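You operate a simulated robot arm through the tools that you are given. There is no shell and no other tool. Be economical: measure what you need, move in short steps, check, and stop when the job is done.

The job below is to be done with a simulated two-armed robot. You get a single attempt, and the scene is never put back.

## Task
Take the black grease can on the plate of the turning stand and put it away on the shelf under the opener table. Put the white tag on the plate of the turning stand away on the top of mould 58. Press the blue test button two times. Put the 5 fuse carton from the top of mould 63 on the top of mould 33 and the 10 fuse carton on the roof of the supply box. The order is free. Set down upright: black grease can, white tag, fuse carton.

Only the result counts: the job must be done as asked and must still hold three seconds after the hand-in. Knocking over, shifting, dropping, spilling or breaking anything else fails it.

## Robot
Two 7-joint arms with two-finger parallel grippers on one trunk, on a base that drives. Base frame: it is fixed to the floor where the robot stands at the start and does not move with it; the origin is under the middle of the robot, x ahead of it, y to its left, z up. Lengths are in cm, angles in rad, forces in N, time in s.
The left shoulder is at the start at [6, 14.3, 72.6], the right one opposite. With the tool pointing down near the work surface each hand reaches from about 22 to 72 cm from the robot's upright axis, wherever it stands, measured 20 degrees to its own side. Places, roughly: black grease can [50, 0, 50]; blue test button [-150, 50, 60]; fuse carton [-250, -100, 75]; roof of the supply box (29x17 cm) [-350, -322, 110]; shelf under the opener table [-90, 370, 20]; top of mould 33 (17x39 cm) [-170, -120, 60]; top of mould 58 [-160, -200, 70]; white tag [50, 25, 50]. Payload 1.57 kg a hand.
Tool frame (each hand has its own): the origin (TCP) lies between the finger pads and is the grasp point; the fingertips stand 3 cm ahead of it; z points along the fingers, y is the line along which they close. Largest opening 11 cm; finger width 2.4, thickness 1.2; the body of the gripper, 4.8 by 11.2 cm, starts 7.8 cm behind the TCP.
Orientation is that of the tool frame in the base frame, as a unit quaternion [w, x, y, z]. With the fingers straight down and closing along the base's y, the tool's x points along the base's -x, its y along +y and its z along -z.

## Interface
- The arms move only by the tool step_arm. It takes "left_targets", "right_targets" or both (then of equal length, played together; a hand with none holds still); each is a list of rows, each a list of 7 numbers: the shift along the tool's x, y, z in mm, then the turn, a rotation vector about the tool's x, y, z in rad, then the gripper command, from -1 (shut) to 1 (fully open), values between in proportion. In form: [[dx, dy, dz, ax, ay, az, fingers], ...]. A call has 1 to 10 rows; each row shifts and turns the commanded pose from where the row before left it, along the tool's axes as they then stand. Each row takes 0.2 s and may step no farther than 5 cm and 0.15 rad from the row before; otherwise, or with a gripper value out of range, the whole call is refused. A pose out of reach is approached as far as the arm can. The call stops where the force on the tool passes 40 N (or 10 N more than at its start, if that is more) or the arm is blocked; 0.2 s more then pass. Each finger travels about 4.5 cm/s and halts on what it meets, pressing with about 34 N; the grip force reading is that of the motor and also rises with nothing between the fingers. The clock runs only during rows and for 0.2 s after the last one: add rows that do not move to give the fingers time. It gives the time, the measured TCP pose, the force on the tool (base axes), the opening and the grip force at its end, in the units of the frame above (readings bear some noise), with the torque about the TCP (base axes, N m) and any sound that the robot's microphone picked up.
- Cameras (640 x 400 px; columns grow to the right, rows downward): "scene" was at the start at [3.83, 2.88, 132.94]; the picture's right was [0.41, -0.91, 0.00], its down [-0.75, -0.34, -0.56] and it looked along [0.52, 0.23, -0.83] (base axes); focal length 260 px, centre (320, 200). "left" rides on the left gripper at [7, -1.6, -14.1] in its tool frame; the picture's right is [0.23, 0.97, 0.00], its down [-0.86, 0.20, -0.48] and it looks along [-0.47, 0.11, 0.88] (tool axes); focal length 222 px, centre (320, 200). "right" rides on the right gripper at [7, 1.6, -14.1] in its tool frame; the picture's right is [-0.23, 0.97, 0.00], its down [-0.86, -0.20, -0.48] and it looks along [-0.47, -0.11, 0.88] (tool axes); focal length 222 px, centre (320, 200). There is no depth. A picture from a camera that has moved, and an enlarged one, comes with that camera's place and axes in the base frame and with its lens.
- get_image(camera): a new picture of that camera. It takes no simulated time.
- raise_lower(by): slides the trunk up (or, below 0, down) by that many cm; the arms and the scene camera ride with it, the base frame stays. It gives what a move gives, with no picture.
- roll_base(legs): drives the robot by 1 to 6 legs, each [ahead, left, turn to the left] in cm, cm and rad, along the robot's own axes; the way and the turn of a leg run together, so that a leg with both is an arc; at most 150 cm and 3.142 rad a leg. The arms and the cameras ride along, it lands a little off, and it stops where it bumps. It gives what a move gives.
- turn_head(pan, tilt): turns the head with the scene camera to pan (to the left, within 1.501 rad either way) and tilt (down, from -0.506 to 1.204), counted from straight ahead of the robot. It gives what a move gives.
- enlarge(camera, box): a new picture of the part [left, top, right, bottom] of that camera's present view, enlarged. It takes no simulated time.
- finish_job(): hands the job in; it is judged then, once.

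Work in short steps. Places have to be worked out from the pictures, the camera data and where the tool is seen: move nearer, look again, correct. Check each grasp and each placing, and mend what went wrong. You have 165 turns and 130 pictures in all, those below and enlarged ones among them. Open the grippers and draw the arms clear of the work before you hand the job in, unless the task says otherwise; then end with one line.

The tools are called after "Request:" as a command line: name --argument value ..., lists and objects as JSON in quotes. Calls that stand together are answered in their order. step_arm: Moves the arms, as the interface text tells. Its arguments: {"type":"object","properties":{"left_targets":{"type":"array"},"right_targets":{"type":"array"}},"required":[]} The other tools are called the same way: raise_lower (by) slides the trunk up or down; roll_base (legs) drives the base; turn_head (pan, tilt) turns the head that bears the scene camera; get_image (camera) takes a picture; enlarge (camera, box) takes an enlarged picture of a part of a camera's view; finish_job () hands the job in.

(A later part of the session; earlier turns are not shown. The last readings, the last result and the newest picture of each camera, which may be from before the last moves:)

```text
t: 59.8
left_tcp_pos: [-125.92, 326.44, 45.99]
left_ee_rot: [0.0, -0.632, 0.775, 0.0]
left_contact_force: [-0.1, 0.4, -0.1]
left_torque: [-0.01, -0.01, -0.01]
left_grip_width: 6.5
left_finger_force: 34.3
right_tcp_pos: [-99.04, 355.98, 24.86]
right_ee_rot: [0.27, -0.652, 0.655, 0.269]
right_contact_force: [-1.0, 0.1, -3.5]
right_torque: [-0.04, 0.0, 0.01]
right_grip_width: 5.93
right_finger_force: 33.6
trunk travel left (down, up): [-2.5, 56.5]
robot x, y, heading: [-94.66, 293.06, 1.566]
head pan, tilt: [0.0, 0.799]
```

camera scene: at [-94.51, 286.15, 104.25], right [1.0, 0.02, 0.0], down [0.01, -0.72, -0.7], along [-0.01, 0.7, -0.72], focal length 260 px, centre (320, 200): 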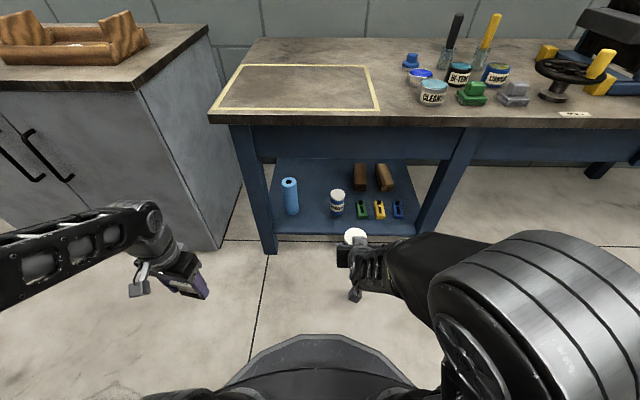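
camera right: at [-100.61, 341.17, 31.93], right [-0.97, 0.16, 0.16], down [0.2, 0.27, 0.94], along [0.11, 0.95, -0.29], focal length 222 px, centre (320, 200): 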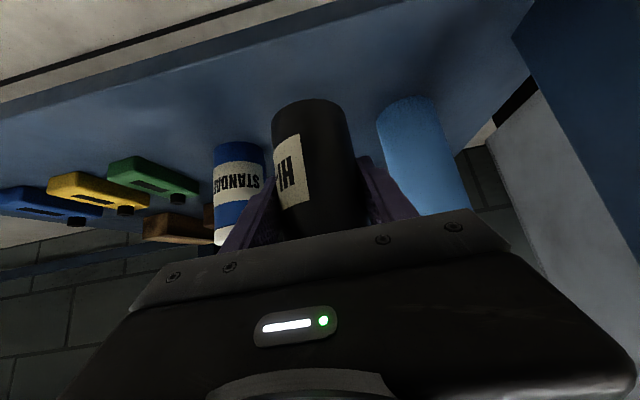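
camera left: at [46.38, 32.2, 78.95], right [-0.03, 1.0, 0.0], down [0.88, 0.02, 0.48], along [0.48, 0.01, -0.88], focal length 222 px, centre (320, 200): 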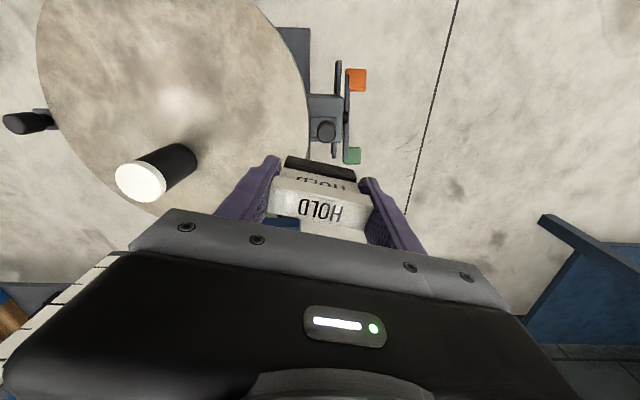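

No contact yet (bottom at ≈19.5). I go on lowering by small steps.

Request:
step_arm --right_targets '[[2, 0, 2, 0, 0, 0, -1], [2, 0, 2, 0, 0, 0, -1], [0, 0, 0, 0, 0, 0, -1]]'

Request:
step_arm --right_targets '[[2, 0, 2, 0, 0, 0, -1], [0, 0, 0, 0, 0, 0, -1]]'

Request:
get_image --camera "right"

```text
t: 60.6
left_tcp_pos: [-126.05, 326.41, 46.03]
left_ee_rot: [0.0, -0.632, 0.775, -0.002]
left_contact_force: [0.0, 1.2, 0.0]
left_torque: [0.0, 0.0, 0.01]
left_grip_width: 6.47
left_finger_force: 34.4
right_tcp_pos: [-98.97, 356.04, 24.29]
right_ee_rot: [0.271, -0.652, 0.655, 0.269]
right_contact_force: [-0.4, 0.7, -3.0]
right_torque: [0.0, 0.05, 0.0]
right_grip_width: 5.93
right_finger_force: 34.1
trunk travel left (down, up): [-2.5, 56.5]
robot x, y, heading: [-95.06, 293.52, 1.57]
head pan, tilt: [0.0, 0.799]
```

```text
t: 61.2
left_tcp_pos: [-125.97, 326.37, 46.03]
left_ee_rot: [0.0, -0.632, 0.775, 0.0]
left_contact_force: [0.6, 0.7, -1.3]
left_torque: [0.0, 0.02, 0.01]
left_grip_width: 6.45
left_finger_force: 33.8
right_tcp_pos: [-98.91, 356.12, 24.0]
right_ee_rot: [0.271, -0.652, 0.655, 0.269]
right_contact_force: [-0.6, 0.1, -2.5]
right_torque: [-0.01, 0.02, -0.01]
right_grip_width: 5.92
right_finger_force: 33.5
trunk travel left (down, up): [-2.5, 56.5]
robot x, y, heading: [-94.75, 293.22, 1.568]
head pan, tilt: [0.0, 0.799]
```

```text
96 pictures are left
camera right: at [-100.6, 341.18, 29.06], right [-0.97, 0.16, 0.16], down [0.2, 0.27, 0.94], along [0.11, 0.95, -0.29], focal length 222 px, centre (320, 200)
```

right: 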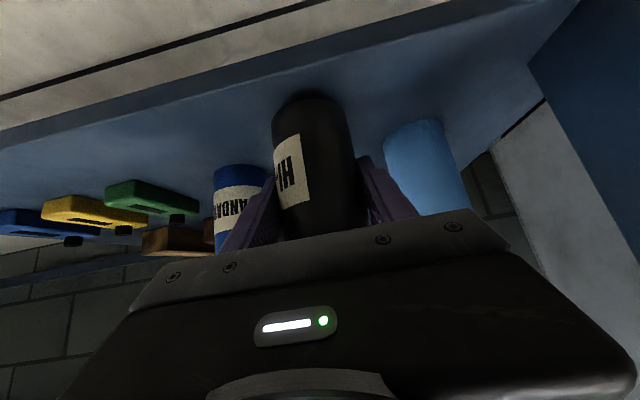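

Still no contact force; lowering further in 3 mm steps.

Request:
step_arm --right_targets '[[2, 0, 2, 0, 0, 0, -1], [0, 0, 0, 0, 0, 0, -1]]'

Request:
step_arm --right_targets '[[2, 0, 2, 0, 0, 0, -1], [0, 0, 0, 0, 0, 0, -1]]'

Request:
step_arm --right_targets '[[2, 0, 2, 0, 0, 0, -1], [0, 0, 0, 0, 0, 0, -1]]'

```text
t: 61.8
left_tcp_pos: [-126.0, 326.41, 45.91]
left_ee_rot: [0.0, -0.632, 0.775, 0.0]
left_contact_force: [-1.1, -0.4, -0.4]
left_torque: [0.02, 0.0, 0.01]
left_grip_width: 6.48
left_finger_force: 33.7
right_tcp_pos: [-99.06, 355.99, 23.68]
right_ee_rot: [0.271, -0.652, 0.655, 0.269]
right_contact_force: [0.1, 0.4, -2.7]
right_torque: [0.0, 0.02, -0.03]
right_grip_width: 5.95
right_finger_force: 34.0
trunk travel left (down, up): [-2.5, 56.5]
robot x, y, heading: [-94.86, 293.42, 1.569]
head pan, tilt: [0.0, 0.799]
```

```text
t: 62.4
left_tcp_pos: [-125.96, 326.47, 45.88]
left_ee_rot: [0.0, -0.632, 0.775, 0.0]
left_contact_force: [0.3, -0.3, -0.7]
left_torque: [-0.02, -0.01, 0.02]
left_grip_width: 6.47
left_finger_force: 33.8
right_tcp_pos: [-98.99, 355.99, 23.48]
right_ee_rot: [0.271, -0.652, 0.655, 0.269]
right_contact_force: [0.2, 0.6, -2.7]
right_torque: [-0.03, 0.02, 0.01]
right_grip_width: 5.91
right_finger_force: 33.8
trunk travel left (down, up): [-2.5, 56.5]
robot x, y, heading: [-95.09, 293.27, 1.568]
head pan, tilt: [0.0, 0.799]
```

```text
t: 63.0
left_tcp_pos: [-126.0, 326.31, 45.98]
left_ee_rot: [-0.001, -0.633, 0.774, 0.0]
left_contact_force: [0.4, 0.5, -1.1]
left_torque: [0.01, 0.0, -0.02]
left_grip_width: 6.47
left_finger_force: 34.3
right_tcp_pos: [-99.14, 356.04, 23.09]
right_ee_rot: [0.271, -0.652, 0.655, 0.27]
right_contact_force: [0.5, -0.3, -2.9]
right_torque: [-0.02, 0.02, 0.0]
right_grip_width: 5.92
right_finger_force: 34.0
trunk travel left (down, up): [-2.5, 56.5]
robot x, y, heading: [-95.15, 293.26, 1.567]
head pan, tilt: [0.0, 0.799]
```

Request:
step_arm --right_targets '[[2, 0, 2, 0, 0, 0, -1], [0, 0, 0, 0, 0, 0, -1]]'

Request:
step_arm --right_targets '[[2, 0, 2, 0, 0, 0, -1], [0, 0, 0, 0, 0, 0, -1]]'

Request:
step_arm --right_targets '[[2, 0, 2, 0, 0, 0, -1], [0, 0, 0, 0, 0, 0, -1]]'

Request:
get_image --camera "right"

```text
t: 63.6
left_tcp_pos: [-125.98, 326.42, 45.99]
left_ee_rot: [0.0, -0.632, 0.775, 0.0]
left_contact_force: [0.3, -0.1, -0.5]
left_torque: [0.0, -0.01, -0.01]
left_grip_width: 6.51
left_finger_force: 34.0
right_tcp_pos: [-98.86, 356.13, 22.83]
right_ee_rot: [0.271, -0.651, 0.656, 0.268]
right_contact_force: [0.5, 0.9, -2.6]
right_torque: [0.01, 0.0, -0.01]
right_grip_width: 5.92
right_finger_force: 33.4
trunk travel left (down, up): [-2.5, 56.5]
robot x, y, heading: [-95.24, 293.09, 1.57]
head pan, tilt: [0.0, 0.799]
```

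```text
t: 64.2
left_tcp_pos: [-125.96, 326.24, 45.96]
left_ee_rot: [0.0, -0.632, 0.775, 0.0]
left_contact_force: [1.1, 0.2, -1.0]
left_torque: [0.03, -0.01, -0.03]
left_grip_width: 6.47
left_finger_force: 33.7
right_tcp_pos: [-98.97, 356.04, 22.85]
right_ee_rot: [0.272, -0.652, 0.654, 0.27]
right_contact_force: [0.5, -3.0, 11.2]
right_torque: [-0.48, 0.04, 0.05]
right_grip_width: 5.95
right_finger_force: 33.8
trunk travel left (down, up): [-2.5, 56.5]
robot x, y, heading: [-94.41, 292.8, 1.57]
head pan, tilt: [0.0, 0.799]
```

```text
t: 64.8
left_tcp_pos: [-125.98, 326.33, 46.18]
left_ee_rot: [0.0, -0.631, 0.776, 0.001]
left_contact_force: [0.2, -0.8, 0.1]
left_torque: [0.0, 0.03, -0.03]
left_grip_width: 6.48
left_finger_force: 33.7
right_tcp_pos: [-99.0, 356.21, 22.74]
right_ee_rot: [0.274, -0.651, 0.653, 0.274]
right_contact_force: [3.1, -3.7, 29.3]
right_torque: [0.04, -0.1, 0.21]
right_grip_width: 5.94
right_finger_force: 34.3
trunk travel left (down, up): [-2.5, 56.5]
robot x, y, heading: [-94.89, 293.16, 1.567]
head pan, tilt: [0.0, 0.799]
```

```text
95 pictures are left
camera right: at [-100.67, 341.29, 27.65], right [-0.97, 0.16, 0.16], down [0.2, 0.26, 0.94], along [0.11, 0.95, -0.28], focal length 222 px, centre (320, 200)
```

right: 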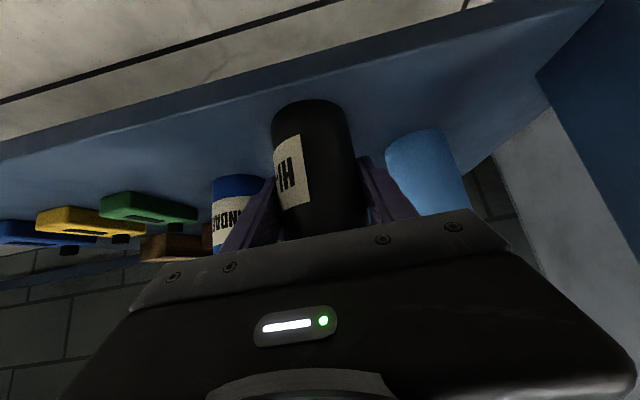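

Contact: 29 N upward at TCP z=22.75, so the can stands. I relieve the pressure, open partly and retreat along the tool axis.

Request:
step_arm --right_targets '[[-2, 0, -2, 0, 0, 0, -1], [0, 0, 0, 0, 0, 0, 0.15], [0, 0, 0, 0, 0, 0, 0.35], [0, 0, 0, 0, 0, 0, 0.4], [0, 0, -20, 0, 0, 0, 0.4], [0, 0, -40, 0, 0, 0, 0.4], [0, 0, -45, 0, 0, 0, 0.4], [0, 0, -45, 0, 0, 0, 0.4], [0, 0, 0, 0, 0, 0, 0.4]]'

Request:
get_image --camera "right"

Request:
enlarge --camera "scene" --box '[224, 140, 424, 265]'

```text
t: 66.8
left_tcp_pos: [-126.01, 326.47, 45.95]
left_ee_rot: [0.0, -0.632, 0.775, 0.0]
left_contact_force: [-0.9, -0.6, -1.1]
left_torque: [0.01, -0.01, -0.02]
left_grip_width: 6.49
left_finger_force: 34.2
right_tcp_pos: [-99.05, 345.39, 33.17]
right_ee_rot: [0.271, -0.652, 0.655, 0.269]
right_contact_force: [0.5, 0.7, 1.0]
right_torque: [-0.01, -0.01, 0.0]
right_grip_width: 7.68
right_finger_force: 0.2
trunk travel left (down, up): [-2.5, 56.5]
robot x, y, heading: [-94.69, 293.55, 1.569]
head pan, tilt: [0.0, 0.799]
```

```text
94 pictures are left
camera right: at [-100.64, 330.5, 38.28], right [-0.97, 0.16, 0.16], down [0.2, 0.27, 0.94], along [0.11, 0.95, -0.29], focal length 222 px, centre (320, 200)
```

right: 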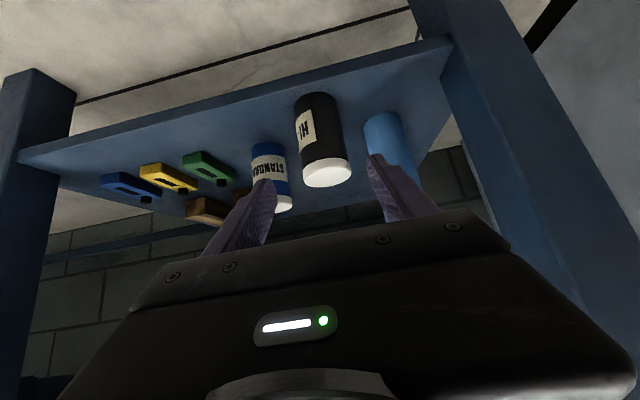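

```text
3.20 times, centred on (324, 202) of scene
camera zoom: at [-94.5, 298.29, 104.25], right [1.0, 0.0, 0.0], down [0.0, -0.72, -0.7], along [0.0, 0.7, -0.72], focal length 831 px, centre (307, 192)
```

zoom: 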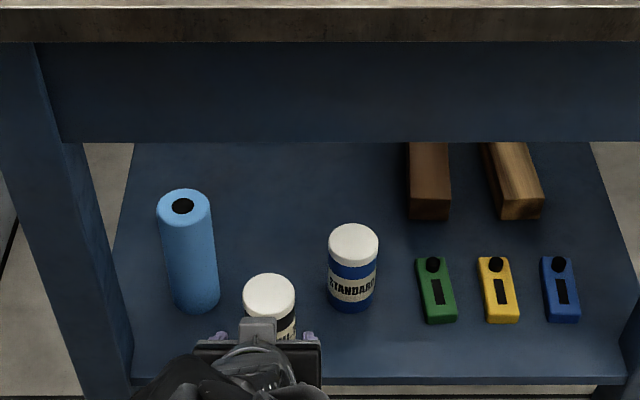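

The can stands upright on the shelf, nothing else moved. I back off, raise the trunk, and drive back to the middle of the hall, turning to face the moulds.

Request:
roll_base --legs '[[-18, 0, 0], [0, -120, 0]]'

Request:
raise_lower --by 30

Request:
roll_base --legs '[[-130, 0, 0], [-100, 45, 0], [0, 0, 1.571]]'

Request:
turn_head --pan 0.3 --tilt 0.45

Request:
get_image --camera "scene"

```text
t: 74.1
left_tcp_pos: [-5.17, 307.83, 45.82]
left_ee_rot: [-0.001, -0.634, 0.774, 0.0]
left_contact_force: [0.0, -0.1, -1.1]
left_torque: [0.01, 0.0, -0.01]
left_grip_width: 6.47
left_finger_force: 34.2
right_tcp_pos: [21.75, 326.93, 33.29]
right_ee_rot: [0.271, -0.653, 0.654, 0.27]
right_contact_force: [0.7, -0.2, 0.1]
right_torque: [0.02, 0.02, 0.0]
right_grip_width: 7.71
right_finger_force: 0.1
trunk travel left (down, up): [-2.5, 56.5]
robot x, y, heading: [26.06, 274.67, 1.572]
head pan, tilt: [0.0, 0.799]
```

```text
t: 77.1
left_tcp_pos: [-5.32, 307.81, 75.9]
left_ee_rot: [-0.001, -0.634, 0.773, 0.001]
left_contact_force: [0.1, 0.0, -0.8]
left_torque: [0.01, -0.02, 0.0]
left_grip_width: 6.49
left_finger_force: 34.0
right_tcp_pos: [21.75, 326.96, 63.16]
right_ee_rot: [0.271, -0.653, 0.654, 0.27]
right_contact_force: [-0.1, -0.1, -0.1]
right_torque: [0.0, 0.02, -0.05]
right_grip_width: 7.69
right_finger_force: 0.1
trunk travel left (down, up): [-32.5, 26.5]
robot x, y, heading: [26.24, 274.72, 1.573]
head pan, tilt: [0.0, 0.799]
```

```text
t: 92.7
left_tcp_pos: [-47.12, 11.58, 75.91]
left_ee_rot: [0.001, 0.996, -0.089, 0.001]
left_contact_force: [-0.9, 0.2, 0.4]
left_torque: [0.01, 0.01, -0.01]
left_grip_width: 6.48
left_finger_force: 33.5
right_tcp_pos: [-66.87, 38.17, 63.27]
right_ee_rot: [0.004, 0.924, 0.01, -0.383]
right_contact_force: [-0.4, -0.9, -0.2]
right_torque: [0.02, -0.01, 0.0]
right_grip_width: 7.72
right_finger_force: 0.1
trunk travel left (down, up): [-32.5, 26.5]
robot x, y, heading: [-14.77, 43.29, -3.118]
head pan, tilt: [0.0, 0.799]
```

```text
t: 93.5
left_tcp_pos: [-47.07, 11.63, 75.97]
left_ee_rot: [0.0, 0.996, -0.089, -0.001]
left_contact_force: [0.9, 0.3, -0.7]
left_torque: [-0.02, 0.0, -0.01]
left_grip_width: 6.46
left_finger_force: 34.0
right_tcp_pos: [-66.88, 38.16, 63.13]
right_ee_rot: [0.003, 0.924, 0.009, -0.382]
right_contact_force: [-0.6, 0.6, 0.7]
right_torque: [0.02, 0.03, 0.01]
right_grip_width: 7.7
right_finger_force: 0.1
trunk travel left (down, up): [-32.5, 26.5]
robot x, y, heading: [-14.83, 43.66, -3.121]
head pan, tilt: [0.3, 0.45]
```

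```text
92 pictures are left
camera scene: at [-20.23, 40.78, 137.29], right [-0.32, 0.95, 0.0], down [0.41, 0.14, -0.9], along [-0.85, -0.28, -0.44], focal length 260 px, centre (320, 200)
```

scene: 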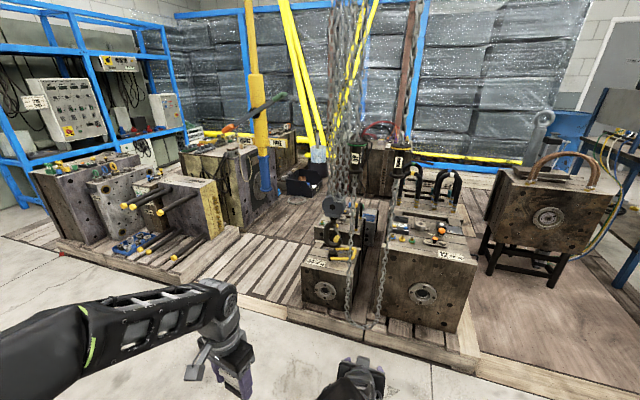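

A pallet of moulds lies ahead. I zoom in to read the mould numbers.

Request:
enlarge --camera "scene" --box '[10, 90, 250, 270]'

Request:
enlarge --camera "scene" --box '[270, 130, 500, 330]'

Request:
enlarge --camera "scene" --box '[180, 90, 420, 240]'

```text
2.22 times, centred on (130, 180) of scene
camera zoom: at [-20.23, 40.78, 137.29], right [-0.32, 0.95, 0.0], down [0.41, 0.14, -0.9], along [-0.85, -0.28, -0.44], focal length 577 px, centre (742, 244)
```

zoom: 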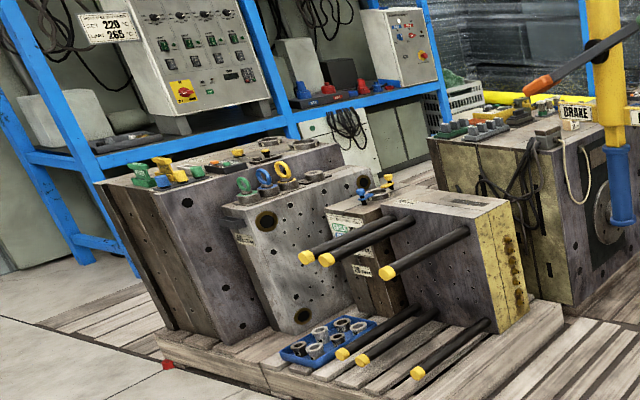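

```text
2.00 times, centred on (385, 230) of scene
camera zoom: at [-20.23, 40.78, 137.29], right [-0.32, 0.95, 0.0], down [0.41, 0.14, -0.9], along [-0.85, -0.28, -0.44], focal length 519 px, centre (190, 140)
```

zoom: 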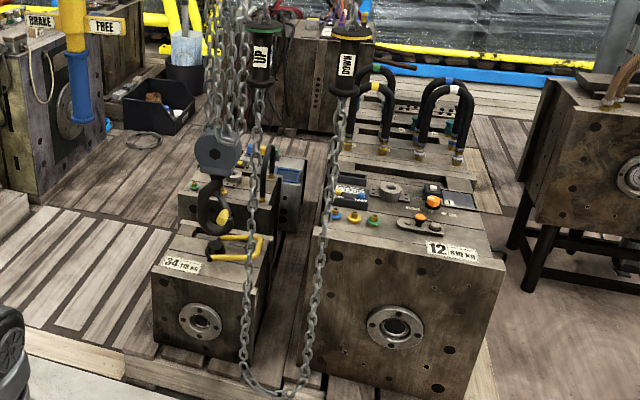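

```text
2.67 times, centred on (300, 165) of scene
camera zoom: at [-20.23, 40.78, 137.29], right [-0.32, 0.95, 0.0], down [0.41, 0.14, -0.9], along [-0.85, -0.28, -0.44], focal length 692 px, centre (373, 293)
```

zoom: 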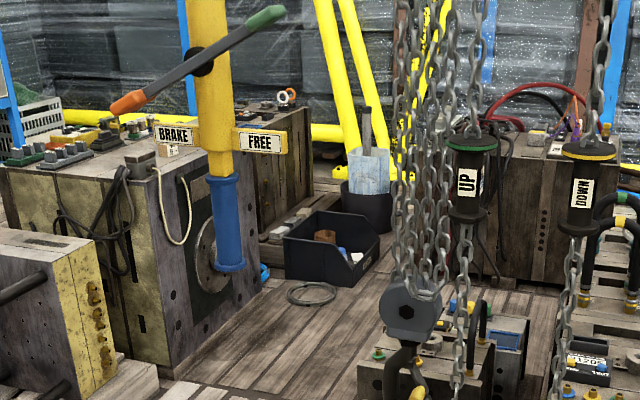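

Mould 33 seems the one with the guide pins, 58 further left. I drive left along the pallet to look at the top of mould 58.

Request:
roll_base --legs '[[0, 150, -0.022], [40, 75, 0]]'

Request:
turn_head --pan 0.0 --tilt 0.6

Request:
get_image --camera "scene"

```text
t: 105.2
left_tcp_pos: [-89.82, -214.49, 75.89]
left_ee_rot: [0.0, 0.994, -0.111, 0.0]
left_contact_force: [0.1, -0.1, 0.5]
left_torque: [-0.01, 0.03, -0.01]
left_grip_width: 6.47
left_finger_force: 33.9
right_tcp_pos: [-108.23, -187.28, 63.19]
right_ee_rot: [-0.005, 0.923, -0.01, -0.383]
right_contact_force: [-0.5, 0.7, -0.1]
right_torque: [0.01, -0.01, -0.03]
right_grip_width: 7.73
right_finger_force: 0.0
trunk travel left (down, up): [-32.5, 26.5]
robot x, y, heading: [-56.11, -184.07, 3.114]
head pan, tilt: [0.3, 0.45]
```

```text
t: 106.0
left_tcp_pos: [-89.69, -214.58, 76.05]
left_ee_rot: [0.0, 0.994, -0.111, -0.001]
left_contact_force: [-0.2, 0.6, -0.7]
left_torque: [-0.01, -0.03, -0.01]
left_grip_width: 6.47
left_finger_force: 33.9
right_tcp_pos: [-108.22, -187.17, 63.07]
right_ee_rot: [-0.005, 0.924, -0.01, -0.382]
right_contact_force: [1.1, 0.5, 0.1]
right_torque: [0.01, 0.0, 0.03]
right_grip_width: 7.71
right_finger_force: 0.1
trunk travel left (down, up): [-32.5, 26.5]
robot x, y, heading: [-55.88, -183.96, 3.119]
head pan, tilt: [0.0, 0.6]
```

```text
88 pictures are left
camera scene: at [-61.54, -183.87, 135.94], right [0.02, 1.0, 0.0], down [0.56, -0.01, -0.83], along [-0.83, 0.02, -0.56], focal length 260 px, centre (320, 200)
```

scene: 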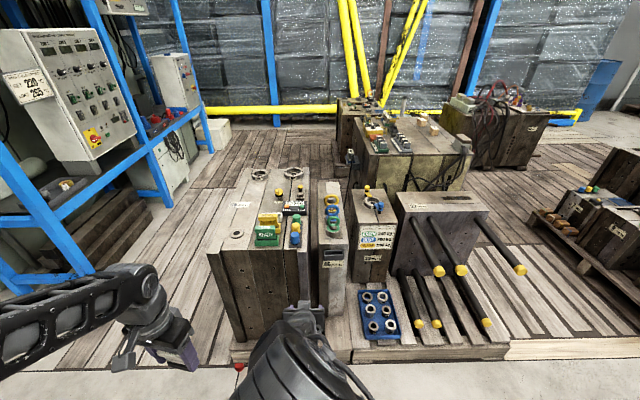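

Request:
enlarge --camera "scene" --box '[200, 150, 400, 275]'

Request:
enlarge --camera "scene" --box '[330, 80, 560, 224]'

```text
3.20 times, centred on (300, 212) of scene
camera zoom: at [-61.54, -183.87, 135.94], right [0.02, 1.0, 0.0], down [0.56, -0.01, -0.83], along [-0.83, 0.02, -0.56], focal length 831 px, centre (384, 160)
```

zoom: 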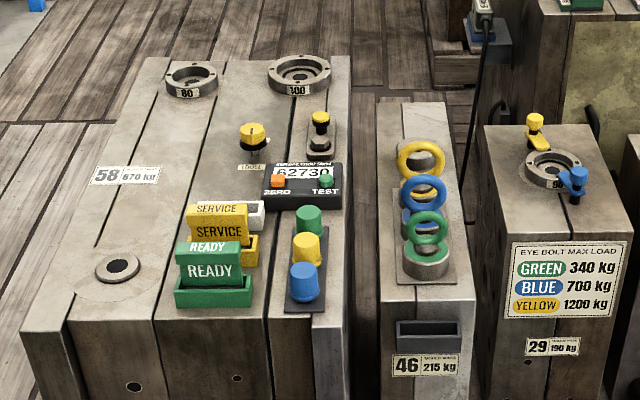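

```text
2.78 times, centred on (445, 152) of scene
camera zoom: at [-61.54, -183.87, 135.94], right [0.02, 1.0, 0.0], down [0.56, -0.01, -0.83], along [-0.83, 0.02, -0.56], focal length 721 px, centre (-27, 333)
```

zoom: 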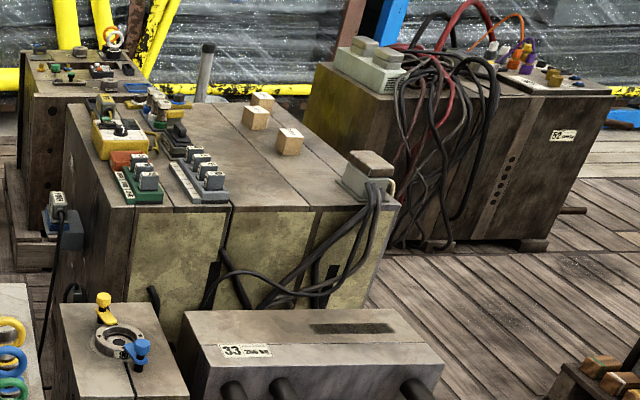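

Mould 58 is the big left one, with READY/SERVICE tags, a counter box and bosses on top; a free place lies near (-147, -212). I fold the right arm back out of the way and raise the trunk before going nearer.

Request:
step_arm --right_targets '[[0, -30, -40, 0, 0.131, 0, 0.4], [0, -30, -30, 0, 0.131, 0, 0.4], [0, -30, -30, 0, 0.131, 0, 0.4], [0, -20, -30, 0, 0.131, 0, 0.4], [0, 0, -30, 0, 0.131, 0, 0.4], [0, 0, -30, 0, 0.131, 0, 0.4], [0, 0, 0, 0, 0, 0, 0.4]]'

Request:
raise_lower --by 18

Request:
roll_base --legs '[[26, 6, 0.025]]'

Request:
turn_head --pan 0.2 --tilt 0.85

Request:
get_image --camera "scene"

Request:
get_image --camera "left"

```text
t: 107.6
left_tcp_pos: [-89.75, -214.62, 75.9]
left_ee_rot: [0.0, 0.994, -0.11, 0.0]
left_contact_force: [-0.6, -0.7, -0.3]
left_torque: [-0.01, -0.02, 0.02]
left_grip_width: 6.5
left_finger_force: 33.9
right_tcp_pos: [-99.45, -176.34, 79.6]
right_ee_rot: [-0.001, 1.0, -0.011, 0.001]
right_contact_force: [-0.3, -0.3, 0.1]
right_torque: [-0.01, -0.01, 0.02]
right_grip_width: 7.7
right_finger_force: 0.1
trunk travel left (down, up): [-32.5, 26.5]
robot x, y, heading: [-56.11, -183.87, 3.122]
head pan, tilt: [0.0, 0.6]
```

```text
t: 109.6
left_tcp_pos: [-89.72, -214.4, 93.99]
left_ee_rot: [0.0, 0.994, -0.111, 0.0]
left_contact_force: [-0.1, 1.2, -0.3]
left_torque: [0.03, -0.03, -0.05]
left_grip_width: 6.47
left_finger_force: 34.0
right_tcp_pos: [-99.43, -176.42, 97.52]
right_ee_rot: [0.0, 1.0, -0.011, 0.001]
right_contact_force: [0.3, 0.1, -0.7]
right_torque: [0.0, -0.01, -0.02]
right_grip_width: 7.69
right_finger_force: 0.0
trunk travel left (down, up): [-50.5, 8.5]
robot x, y, heading: [-55.84, -184.0, 3.118]
head pan, tilt: [0.0, 0.6]
```

```text
t: 111.5
left_tcp_pos: [-114.89, -221.25, 93.99]
left_ee_rot: [0.0, 0.995, -0.095, 0.0]
left_contact_force: [-0.9, 0.7, -0.3]
left_torque: [0.01, -0.04, 0.0]
left_grip_width: 6.49
left_finger_force: 34.0
right_tcp_pos: [-125.6, -183.49, 97.51]
right_ee_rot: [-0.001, 1.0, 0.003, 0.001]
right_contact_force: [-0.3, 0.3, 0.1]
right_torque: [0.01, -0.03, 0.0]
right_grip_width: 7.73
right_finger_force: 0.1
trunk travel left (down, up): [-50.5, 8.5]
robot x, y, heading: [-81.9, -189.6, -3.136]
head pan, tilt: [0.0, 0.6]
```

```text
t: 112.2
left_tcp_pos: [-114.8, -221.34, 93.94]
left_ee_rot: [0.0, 0.995, -0.096, 0.0]
left_contact_force: [0.2, 0.2, 0.5]
left_torque: [0.0, -0.01, -0.03]
left_grip_width: 6.49
left_finger_force: 34.2
right_tcp_pos: [-125.57, -183.44, 97.52]
right_ee_rot: [0.001, 1.0, 0.004, 0.001]
right_contact_force: [-0.6, 0.4, -0.5]
right_torque: [-0.03, -0.02, 0.01]
right_grip_width: 7.7
right_finger_force: 0.1
trunk travel left (down, up): [-50.5, 8.5]
robot x, y, heading: [-81.94, -189.43, -3.141]
head pan, tilt: [0.201, 0.85]
```

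```text
85 pictures are left
camera scene: at [-86.32, -191.35, 151.85], right [-0.21, 0.98, 0.0], down [0.73, 0.15, -0.66], along [-0.65, -0.14, -0.75], focal length 260 px, centre (320, 200)
```

scene: 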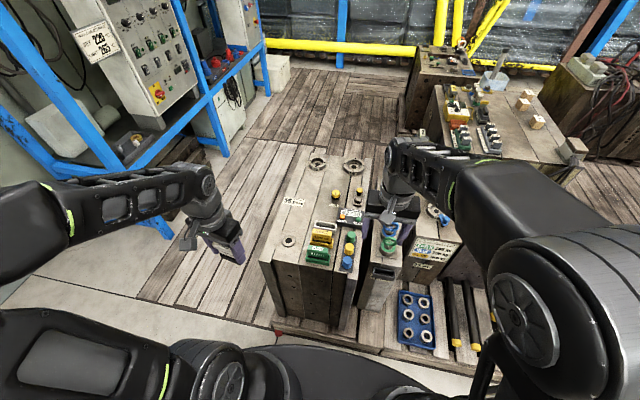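

```text
84 pictures are left
camera left: at [-107.65, -221.03, 108.02], right [0.04, -1.0, 0.0], down [-0.88, -0.03, 0.48], along [-0.48, -0.02, -0.88], focal length 222 px, centre (320, 200)
```

left: 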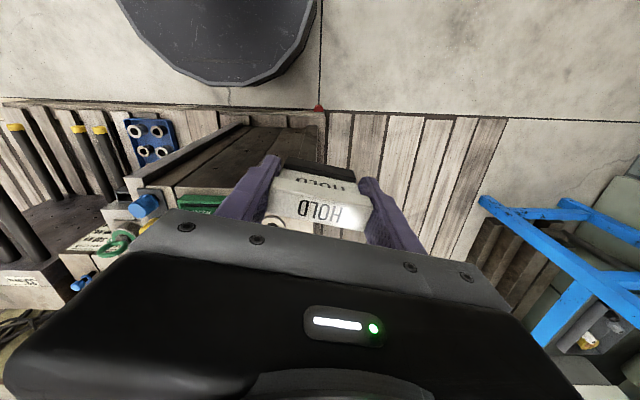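

Request:
enlarge --camera "scene" --box '[250, 140, 410, 280]'

```text
2.86 times, centred on (330, 210) of scene
camera zoom: at [-86.32, -191.35, 151.85], right [-0.21, 0.98, 0.0], down [0.73, 0.15, -0.66], along [-0.65, -0.14, -0.75], focal length 742 px, centre (291, 171)
```

zoom: 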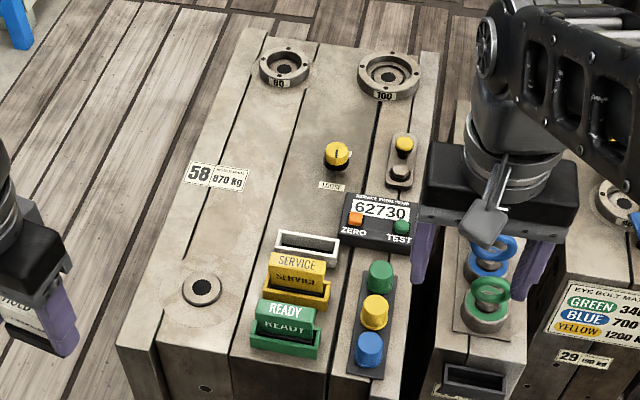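

The top of mould 58 is near z≈72; the coloured tags sit in holders, the free patch is centred at (-144, -213). I carry the tag above it.

Request:
step_arm --left_targets '[[0, 0, 0, 0, 0, -0.1, -1], [0, 0, 0, 0, 0, -0.095, -1], [-42, -12, 0, 0, 0, 0, -1], [-42, -12, 0, 0, 0, 0, -1], [-42, -12, 0, 0, 0, 0, -1], [-42, -12, 0, 0, 0, 0, -1], [-42, -12, 0, 0, 0, 0, -1], [-42, -12, 0, 0, 0, 0, -1], [-40, -11, 0, 0, 0, 0, -1], [0, 0, 0, 0, 0, 0, -1]]'

Request:
enlarge --camera "scene" --box '[230, 120, 410, 280]'

Request:
get_image --camera "left"

```text
t: 114.4
left_tcp_pos: [-144.15, -213.06, 93.83]
left_ee_rot: [0.0, 1.0, 0.001, 0.0]
left_contact_force: [0.4, 0.6, 0.0]
left_torque: [0.01, 0.02, 0.0]
left_grip_width: 6.48
left_finger_force: 33.5
right_tcp_pos: [-125.61, -183.5, 97.62]
right_ee_rot: [0.001, 1.0, 0.004, 0.0]
right_contact_force: [-0.2, 0.0, 0.0]
right_torque: [0.0, -0.01, -0.01]
right_grip_width: 7.68
right_finger_force: 0.1
trunk travel left (down, up): [-50.5, 8.5]
robot x, y, heading: [-81.95, -189.45, -3.133]
head pan, tilt: [0.201, 0.85]
```

```text
2.50 times, centred on (320, 200) of scene
camera zoom: at [-86.26, -191.36, 151.85], right [-0.21, 0.98, 0.0], down [0.73, 0.16, -0.66], along [-0.65, -0.14, -0.75], focal length 649 px, centre (320, 200)
```

zoom: 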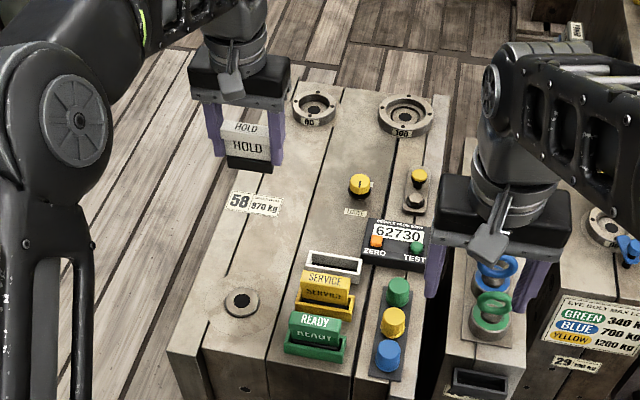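

```text
81 pictures are left
camera left: at [-137.23, -211.38, 107.83], right [0.23, -0.97, 0.0], down [-0.85, -0.2, 0.48], along [-0.47, -0.11, -0.88], focal length 222 px, centre (320, 200)
```

left: 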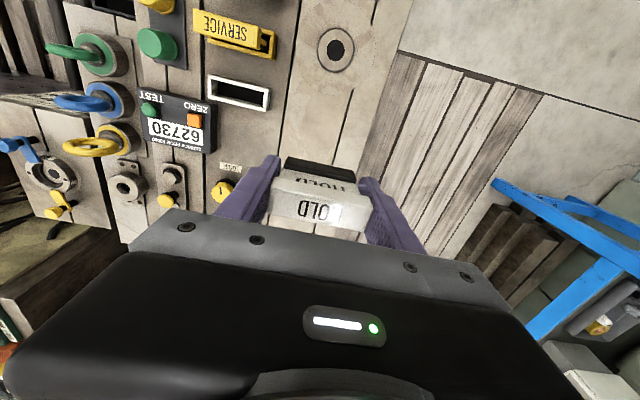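

The spot below is clear on all sides. I lower the tag to just above the surface.

Request:
step_arm --left_targets '[[0, 0, 40, 0, 0, 0, -1], [0, 0, 40, 0, 0, 0, -1], [0, 0, 35, 0, 0, 0, -1], [0, 0, 25, 0, 0, 0, -1], [0, 0, 0, 0, 0, 0, -1]]'

Request:
get_image --camera "left"

Request:
enlarge --camera "scene" --box '[230, 120, 410, 280]'

```text
t: 115.6
left_tcp_pos: [-144.0, -213.07, 79.9]
left_ee_rot: [0.0, 1.0, 0.003, 0.001]
left_contact_force: [-0.6, 0.1, -0.3]
left_torque: [-0.03, 0.01, 0.03]
left_grip_width: 6.46
left_finger_force: 33.4
right_tcp_pos: [-125.52, -183.44, 97.58]
right_ee_rot: [0.0, 1.0, 0.003, 0.001]
right_contact_force: [0.0, 0.2, -0.5]
right_torque: [0.0, -0.04, 0.0]
right_grip_width: 7.73
right_finger_force: 0.1
trunk travel left (down, up): [-50.5, 8.5]
robot x, y, heading: [-82.21, -190.0, -3.135]
head pan, tilt: [0.201, 0.85]
```

```text
80 pictures are left
camera left: at [-137.14, -211.4, 93.9], right [0.23, -0.97, 0.0], down [-0.85, -0.2, 0.48], along [-0.47, -0.11, -0.88], focal length 222 px, centre (320, 200)
```

left: 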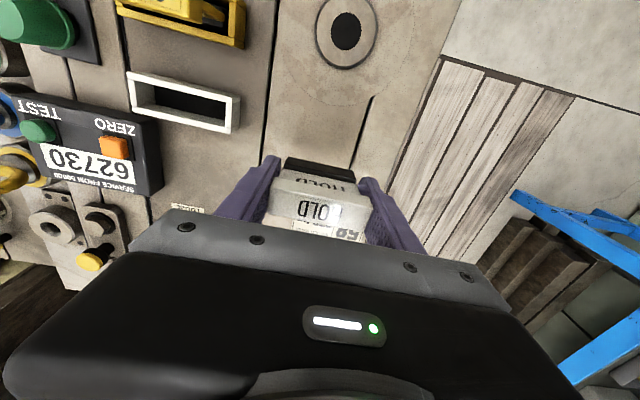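

```text
2.50 times, centred on (320, 200) of scene
camera zoom: at [-86.31, -191.34, 151.85], right [-0.21, 0.98, 0.0], down [0.74, 0.16, -0.66], along [-0.65, -0.14, -0.75], focal length 649 px, centre (320, 200)
```

zoom: 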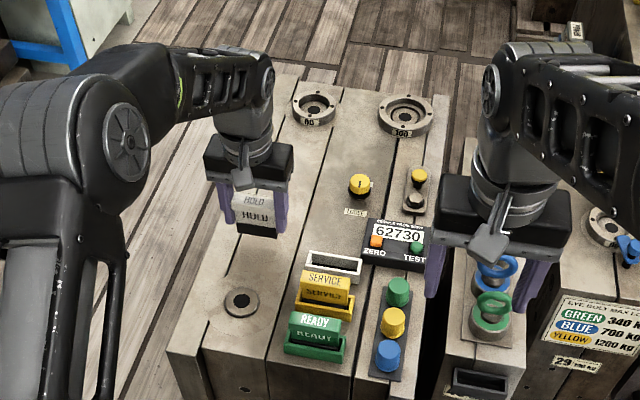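

Bottom is about 3 cm above the surface. I lower slowly.

Request:
step_arm --left_targets '[[0, 0, 8, 0, 0, 0, -1], [0, 0, 8, 0, 0, 0, -1], [0, 0, 4, 0, 0, 0, -1], [0, 0, 0, 0, 0, 0, -1]]'

Request:
step_arm --left_targets '[[0, 0, 4, 0, 0, 0, -1], [0, 0, 0, 0, 0, 0, -1]]'

Request:
step_arm --left_targets '[[0, 0, 3, 0, 0, 0, -1], [0, 0, 0, 0, 0, 0, -1]]'

Request:
step_arm --left_targets '[[0, 0, 3, 0, 0, 0, -1], [0, 0, 0, 0, 0, 0, -1]]'

```text
t: 116.6
left_tcp_pos: [-144.21, -213.03, 77.97]
left_ee_rot: [0.001, 1.0, 0.001, 0.0]
left_contact_force: [-0.2, 0.2, -0.1]
left_torque: [0.02, 0.01, -0.01]
left_grip_width: 6.49
left_finger_force: 34.1
right_tcp_pos: [-125.47, -183.41, 97.52]
right_ee_rot: [0.0, 1.0, 0.003, 0.002]
right_contact_force: [0.2, -0.3, -0.2]
right_torque: [0.0, 0.04, 0.01]
right_grip_width: 7.68
right_finger_force: 0.1
trunk travel left (down, up): [-50.5, 8.5]
robot x, y, heading: [-81.91, -189.64, -3.131]
head pan, tilt: [0.201, 0.85]
```

```text
t: 117.2
left_tcp_pos: [-144.1, -212.86, 77.54]
left_ee_rot: [0.0, 1.0, 0.001, 0.0]
left_contact_force: [0.2, 0.2, -0.4]
left_torque: [0.01, 0.0, -0.01]
left_grip_width: 6.47
left_finger_force: 34.3
right_tcp_pos: [-125.6, -183.51, 97.54]
right_ee_rot: [0.0, 1.0, 0.003, 0.001]
right_contact_force: [-0.4, 0.1, 0.2]
right_torque: [0.03, 0.01, 0.0]
right_grip_width: 7.71
right_finger_force: 0.1
trunk travel left (down, up): [-50.5, 8.5]
robot x, y, heading: [-82.01, -190.0, -3.134]
head pan, tilt: [0.201, 0.85]
```

```text
t: 117.8
left_tcp_pos: [-144.14, -213.08, 77.17]
left_ee_rot: [0.0, 1.0, 0.001, 0.0]
left_contact_force: [-0.2, 0.2, 0.2]
left_torque: [0.0, 0.03, 0.02]
left_grip_width: 6.47
left_finger_force: 33.8
right_tcp_pos: [-125.53, -183.53, 97.54]
right_ee_rot: [0.0, 1.0, 0.003, 0.002]
right_contact_force: [0.8, -0.5, -0.2]
right_torque: [0.06, 0.0, 0.03]
right_grip_width: 7.69
right_finger_force: 0.1
trunk travel left (down, up): [-50.5, 8.5]
robot x, y, heading: [-81.88, -189.72, -3.137]
head pan, tilt: [0.201, 0.85]
```

```text
t: 118.4
left_tcp_pos: [-143.99, -213.02, 77.07]
left_ee_rot: [0.001, 1.0, 0.001, -0.002]
left_contact_force: [-0.1, 0.3, 9.6]
left_torque: [0.06, 0.0, 0.04]
left_grip_width: 6.47
left_finger_force: 33.5
right_tcp_pos: [-125.44, -183.43, 97.68]
right_ee_rot: [0.0, 1.0, 0.004, 0.0]
right_contact_force: [-0.2, 0.1, -0.3]
right_torque: [0.04, -0.03, 0.0]
right_grip_width: 7.69
right_finger_force: 0.0
trunk travel left (down, up): [-50.5, 8.5]
robot x, y, heading: [-81.86, -189.53, -3.132]
head pan, tilt: [0.201, 0.85]
```

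Contact with 9.6 N: the tag stands on the top (z≈72.4). I open moderately and rise.

Request:
step_arm --left_targets '[[0, 0, 0, 0, 0, 0, 0.3], [0, 0, 0, 0, 0, 0, 0.5], [0, 0, 0, 0, 0, 0, 0.5], [0, 0, -20, 0, 0, 0, 0.5], [0, 0, -45, 0, 0, 0, 0.5], [0, 0, -45, 0, 0, 0, 0.5], [0, 0, -45, 0, 0, 0, 0.5], [45, 0, 0, 0, 0, 0, 0.5], [45, 0, 0, 0, 0, 0, 0.5], [45, 0, 0, 0, 0, 0, 0.5]]'

Request:
enlarge --camera "scene" --box '[230, 120, 410, 280]'

```text
t: 120.6
left_tcp_pos: [-130.41, -213.01, 92.72]
left_ee_rot: [0.0, 1.0, 0.001, -0.001]
left_contact_force: [-0.1, 0.6, 0.7]
left_torque: [-0.02, 0.0, 0.02]
left_grip_width: 8.26
left_finger_force: 0.1
right_tcp_pos: [-125.57, -183.54, 97.61]
right_ee_rot: [-0.001, 1.0, 0.004, 0.001]
right_contact_force: [-0.5, 0.2, 0.7]
right_torque: [-0.01, -0.04, -0.02]
right_grip_width: 7.68
right_finger_force: 0.0
trunk travel left (down, up): [-50.5, 8.5]
robot x, y, heading: [-81.95, -189.48, -3.129]
head pan, tilt: [0.201, 0.85]
```

```text
2.50 times, centred on (320, 200) of scene
camera zoom: at [-86.19, -191.35, 151.85], right [-0.21, 0.98, 0.0], down [0.73, 0.16, -0.66], along [-0.65, -0.14, -0.75], focal length 649 px, centre (320, 200)
```

zoom: 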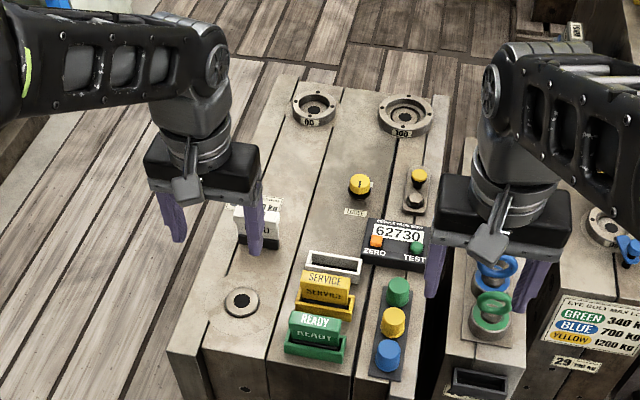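

The tag stands well on mould 58. I pull back and look for a way to mould 63 and the supply box to the left.

Request:
step_arm --left_targets '[[40, 0, 0, 0, 0, 0, 0.5], [40, 0, 0, 0, 0, 0, 0.5], [40, 0, 0, 0, 0, 0, 0.5], [0, 0, 0, 0, 0, 0, 0.5]]'

Request:
roll_base --legs '[[-25, 0, 0]]'

Request:
turn_head --pan 0.55 --tilt 0.45

Request:
get_image --camera "scene"

```text
t: 121.6
left_tcp_pos: [-118.6, -212.74, 92.35]
left_ee_rot: [-0.001, 1.0, 0.002, 0.001]
left_contact_force: [-0.1, 0.4, -0.5]
left_torque: [0.02, -0.01, -0.01]
left_grip_width: 8.25
left_finger_force: 0.1
right_tcp_pos: [-125.65, -183.38, 97.4]
right_ee_rot: [0.0, 1.0, 0.003, 0.0]
right_contact_force: [0.5, 0.2, 0.0]
right_torque: [0.0, 0.0, 0.01]
right_grip_width: 7.7
right_finger_force: 0.0
trunk travel left (down, up): [-50.5, 8.5]
robot x, y, heading: [-82.06, -189.58, -3.131]
head pan, tilt: [0.201, 0.85]
```

```text
t: 123.5
left_tcp_pos: [-93.37, -212.48, 92.37]
left_ee_rot: [0.0, 1.0, -0.002, -0.001]
left_contact_force: [0.5, -0.4, -0.5]
left_torque: [-0.03, 0.04, 0.0]
left_grip_width: 8.23
left_finger_force: 0.0
right_tcp_pos: [-100.18, -183.03, 97.65]
right_ee_rot: [0.0, 1.0, 0.0, 0.0]
right_contact_force: [1.0, -0.7, 0.1]
right_torque: [-0.03, 0.02, 0.02]
right_grip_width: 7.68
right_finger_force: 0.0
trunk travel left (down, up): [-50.5, 8.5]
robot x, y, heading: [-56.48, -189.58, -3.139]
head pan, tilt: [0.201, 0.85]
```

```text
t: 124.3
left_tcp_pos: [-93.43, -212.43, 92.36]
left_ee_rot: [0.0, 1.0, -0.002, 0.0]
left_contact_force: [-0.3, 0.1, 0.3]
left_torque: [0.01, 0.0, -0.02]
left_grip_width: 8.23
left_finger_force: 0.1
right_tcp_pos: [-100.31, -183.13, 97.5]
right_ee_rot: [0.0, 1.0, 0.0, 0.001]
right_contact_force: [-0.3, -0.5, 0.0]
right_torque: [-0.02, -0.03, -0.04]
right_grip_width: 7.74
right_finger_force: 0.1
trunk travel left (down, up): [-50.5, 8.5]
robot x, y, heading: [-56.78, -189.23, -3.14]
head pan, tilt: [0.55, 0.45]
```

```text
77 pictures are left
camera scene: at [-61.22, -194.45, 155.29], right [-0.52, 0.85, 0.0], down [0.37, 0.23, -0.9], along [-0.77, -0.47, -0.44], focal length 260 px, centre (320, 200)
```

scene: 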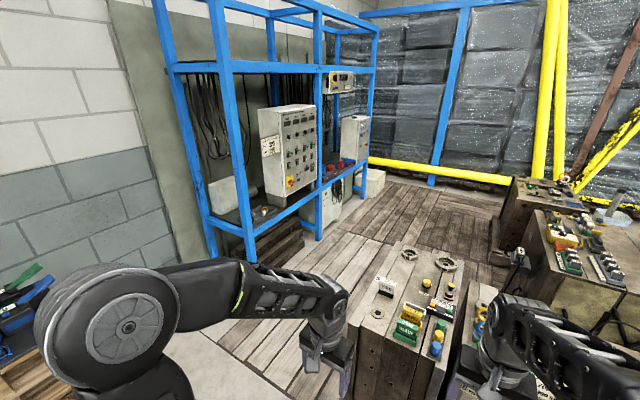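

I enlarge the corridor between rack and mould 58 and the mould 63 area.

Request:
enlarge --camera "scene" --box '[180, 160, 440, 330]'

Request:
enlarge --camera "scene" --box '[470, 150, 640, 270]'

Request:
enlarge --camera "scene" --box '[240, 60, 400, 180]'

```text
2.35 times, centred on (310, 245) of scene
camera zoom: at [-61.22, -194.45, 155.29], right [-0.52, 0.85, 0.0], down [0.37, 0.23, -0.9], along [-0.77, -0.47, -0.44], focal length 611 px, centre (344, 94)
```

zoom: 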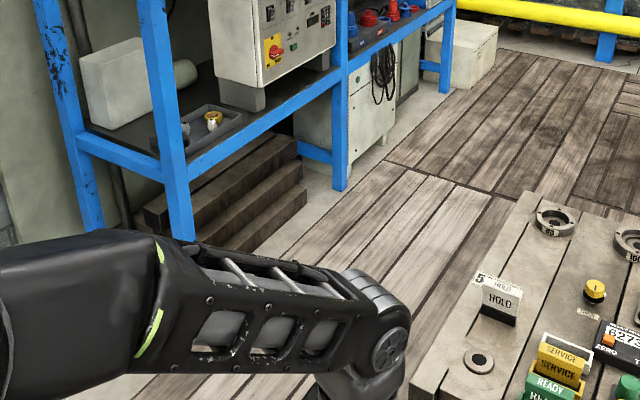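

```text
3.33 times, centred on (555, 210) of scene
camera zoom: at [-61.22, -194.45, 155.29], right [-0.52, 0.85, 0.0], down [0.37, 0.23, -0.9], along [-0.77, -0.47, -0.44], focal length 865 px, centre (-463, 167)
```

zoom: 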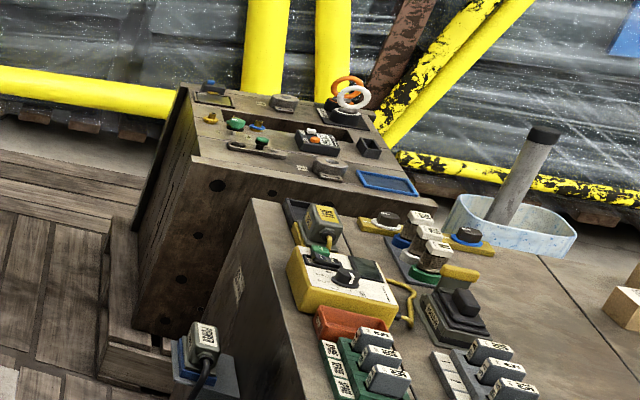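

```text
3.33 times, centred on (320, 120) of scene
camera zoom: at [-61.22, -194.45, 155.29], right [-0.52, 0.85, 0.0], down [0.37, 0.23, -0.9], along [-0.77, -0.47, -0.44], focal length 865 px, centre (320, 467)
```

zoom: 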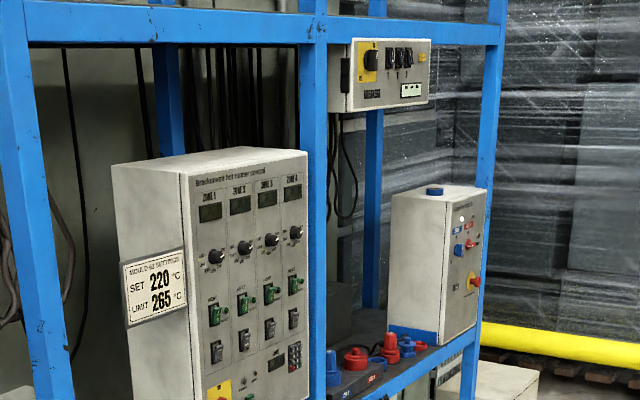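

The supply box is the grey box in the rack's last bay; three small cartons stand on mould 63 near (-245, -105). I drive right to inspect the plank area beside moulds 33 and 63.

Request:
roll_base --legs '[[0, -135, 0]]'

Request:
turn_head --pan 0.0 --tilt 0.5

Request:
get_image --camera "scene"

```text
t: 131.1
left_tcp_pos: [-94.77, -78.5, 92.34]
left_ee_rot: [0.0, 1.0, 0.012, 0.0]
left_contact_force: [0.5, -0.1, -0.6]
left_torque: [-0.02, -0.01, -0.05]
left_grip_width: 8.23
left_finger_force: 0.1
right_tcp_pos: [-102.4, -49.12, 97.64]
right_ee_rot: [0.0, 1.0, 0.014, 0.0]
right_contact_force: [0.4, -0.1, -0.3]
right_torque: [-0.01, -0.04, 0.0]
right_grip_width: 7.74
right_finger_force: 0.0
trunk travel left (down, up): [-50.5, 8.5]
robot x, y, heading: [-58.73, -54.24, -3.113]
head pan, tilt: [0.55, 0.45]
```

```text
t: 132.1
left_tcp_pos: [-94.75, -78.33, 92.44]
left_ee_rot: [0.001, 1.0, 0.011, 0.0]
left_contact_force: [0.0, 0.5, 0.9]
left_torque: [-0.02, 0.01, 0.0]
left_grip_width: 8.25
left_finger_force: 0.0
right_tcp_pos: [-102.34, -49.14, 97.49]
right_ee_rot: [0.0, 1.0, 0.014, 0.001]
right_contact_force: [-0.3, 0.8, -0.5]
right_torque: [-0.01, 0.0, -0.02]
right_grip_width: 7.71
right_finger_force: 0.1
trunk travel left (down, up): [-50.5, 8.5]
robot x, y, heading: [-58.7, -54.43, -3.112]
head pan, tilt: [0.0, 0.499]
```

```text
73 pictures are left
camera scene: at [-64.47, -54.78, 154.85], right [-0.03, 1.0, 0.0], down [0.48, 0.01, -0.88], along [-0.88, -0.03, -0.48], focal length 260 px, centre (320, 200)
```

scene: 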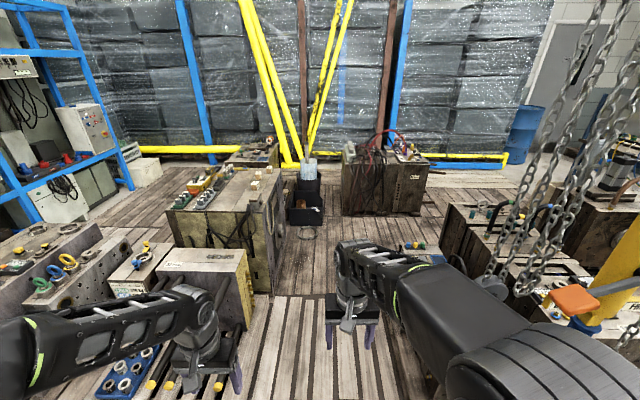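

I tilt the head down to examine the deck's front edge.

Request:
turn_head --pan 0.0 --tilt 0.95

Request:
get_image --camera "scene"

```text
t: 133.0
left_tcp_pos: [-94.63, -78.47, 92.46]
left_ee_rot: [-0.001, 1.0, 0.011, 0.0]
left_contact_force: [0.2, -0.5, 0.3]
left_torque: [0.03, 0.03, -0.02]
left_grip_width: 8.27
left_finger_force: 0.0
right_tcp_pos: [-102.47, -49.12, 97.57]
right_ee_rot: [0.0, 1.0, 0.013, 0.0]
right_contact_force: [-0.8, 1.0, 0.5]
right_torque: [0.03, 0.02, 0.01]
right_grip_width: 7.72
right_finger_force: 0.0
trunk travel left (down, up): [-50.5, 8.5]
robot x, y, heading: [-58.51, -54.75, -3.109]
head pan, tilt: [0.0, 0.949]
```

```text
72 pictures are left
camera scene: at [-62.65, -54.72, 151.1], right [-0.03, 1.0, 0.0], down [0.81, 0.02, -0.58], along [-0.58, -0.02, -0.81], focal length 260 px, centre (320, 200)
```

scene: 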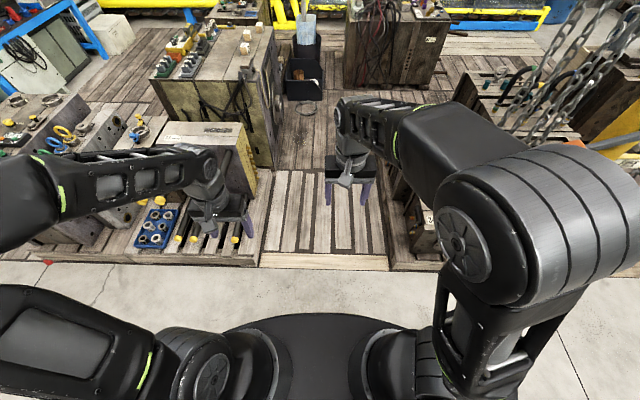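

The aisle between moulds 33/63 and 34/12 is about 76 cm wide with a pale ramp strip, and a lever hangs near (-95, -15, 120). I align at y≈-58 and enter slowly.

Request:
roll_base --legs '[[0, 3, -0.033], [30, 0, 0]]'

Request:
get_image --camera "scene"

```text
t: 135.4
left_tcp_pos: [-125.62, -79.69, 92.36]
left_ee_rot: [0.0, 1.0, -0.01, 0.0]
left_contact_force: [0.0, -0.4, -0.7]
left_torque: [0.0, -0.01, -0.02]
left_grip_width: 8.26
left_finger_force: 0.1
right_tcp_pos: [-132.2, -50.28, 97.53]
right_ee_rot: [0.0, 1.0, -0.006, 0.0]
right_contact_force: [-0.3, 0.9, -0.5]
right_torque: [0.02, -0.05, 0.01]
right_grip_width: 7.71
right_finger_force: 0.1
trunk travel left (down, up): [-50.5, 8.5]
robot x, y, heading: [-88.54, -57.51, 3.128]
head pan, tilt: [0.0, 0.949]
```

```text
71 pictures are left
camera scene: at [-92.64, -57.32, 151.09], right [0.01, 1.0, 0.0], down [0.81, -0.01, -0.58], along [-0.58, 0.01, -0.81], focal length 260 px, centre (320, 200)
```

scene: 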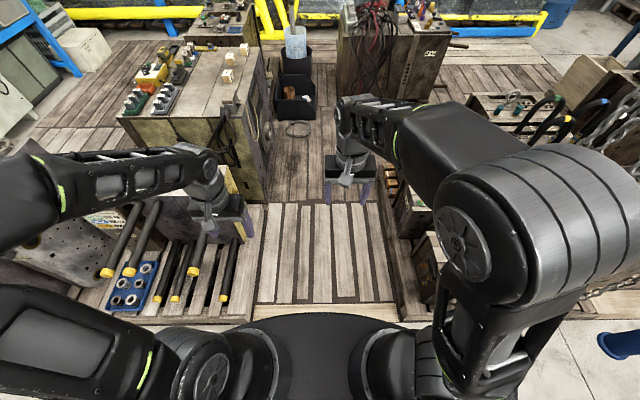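

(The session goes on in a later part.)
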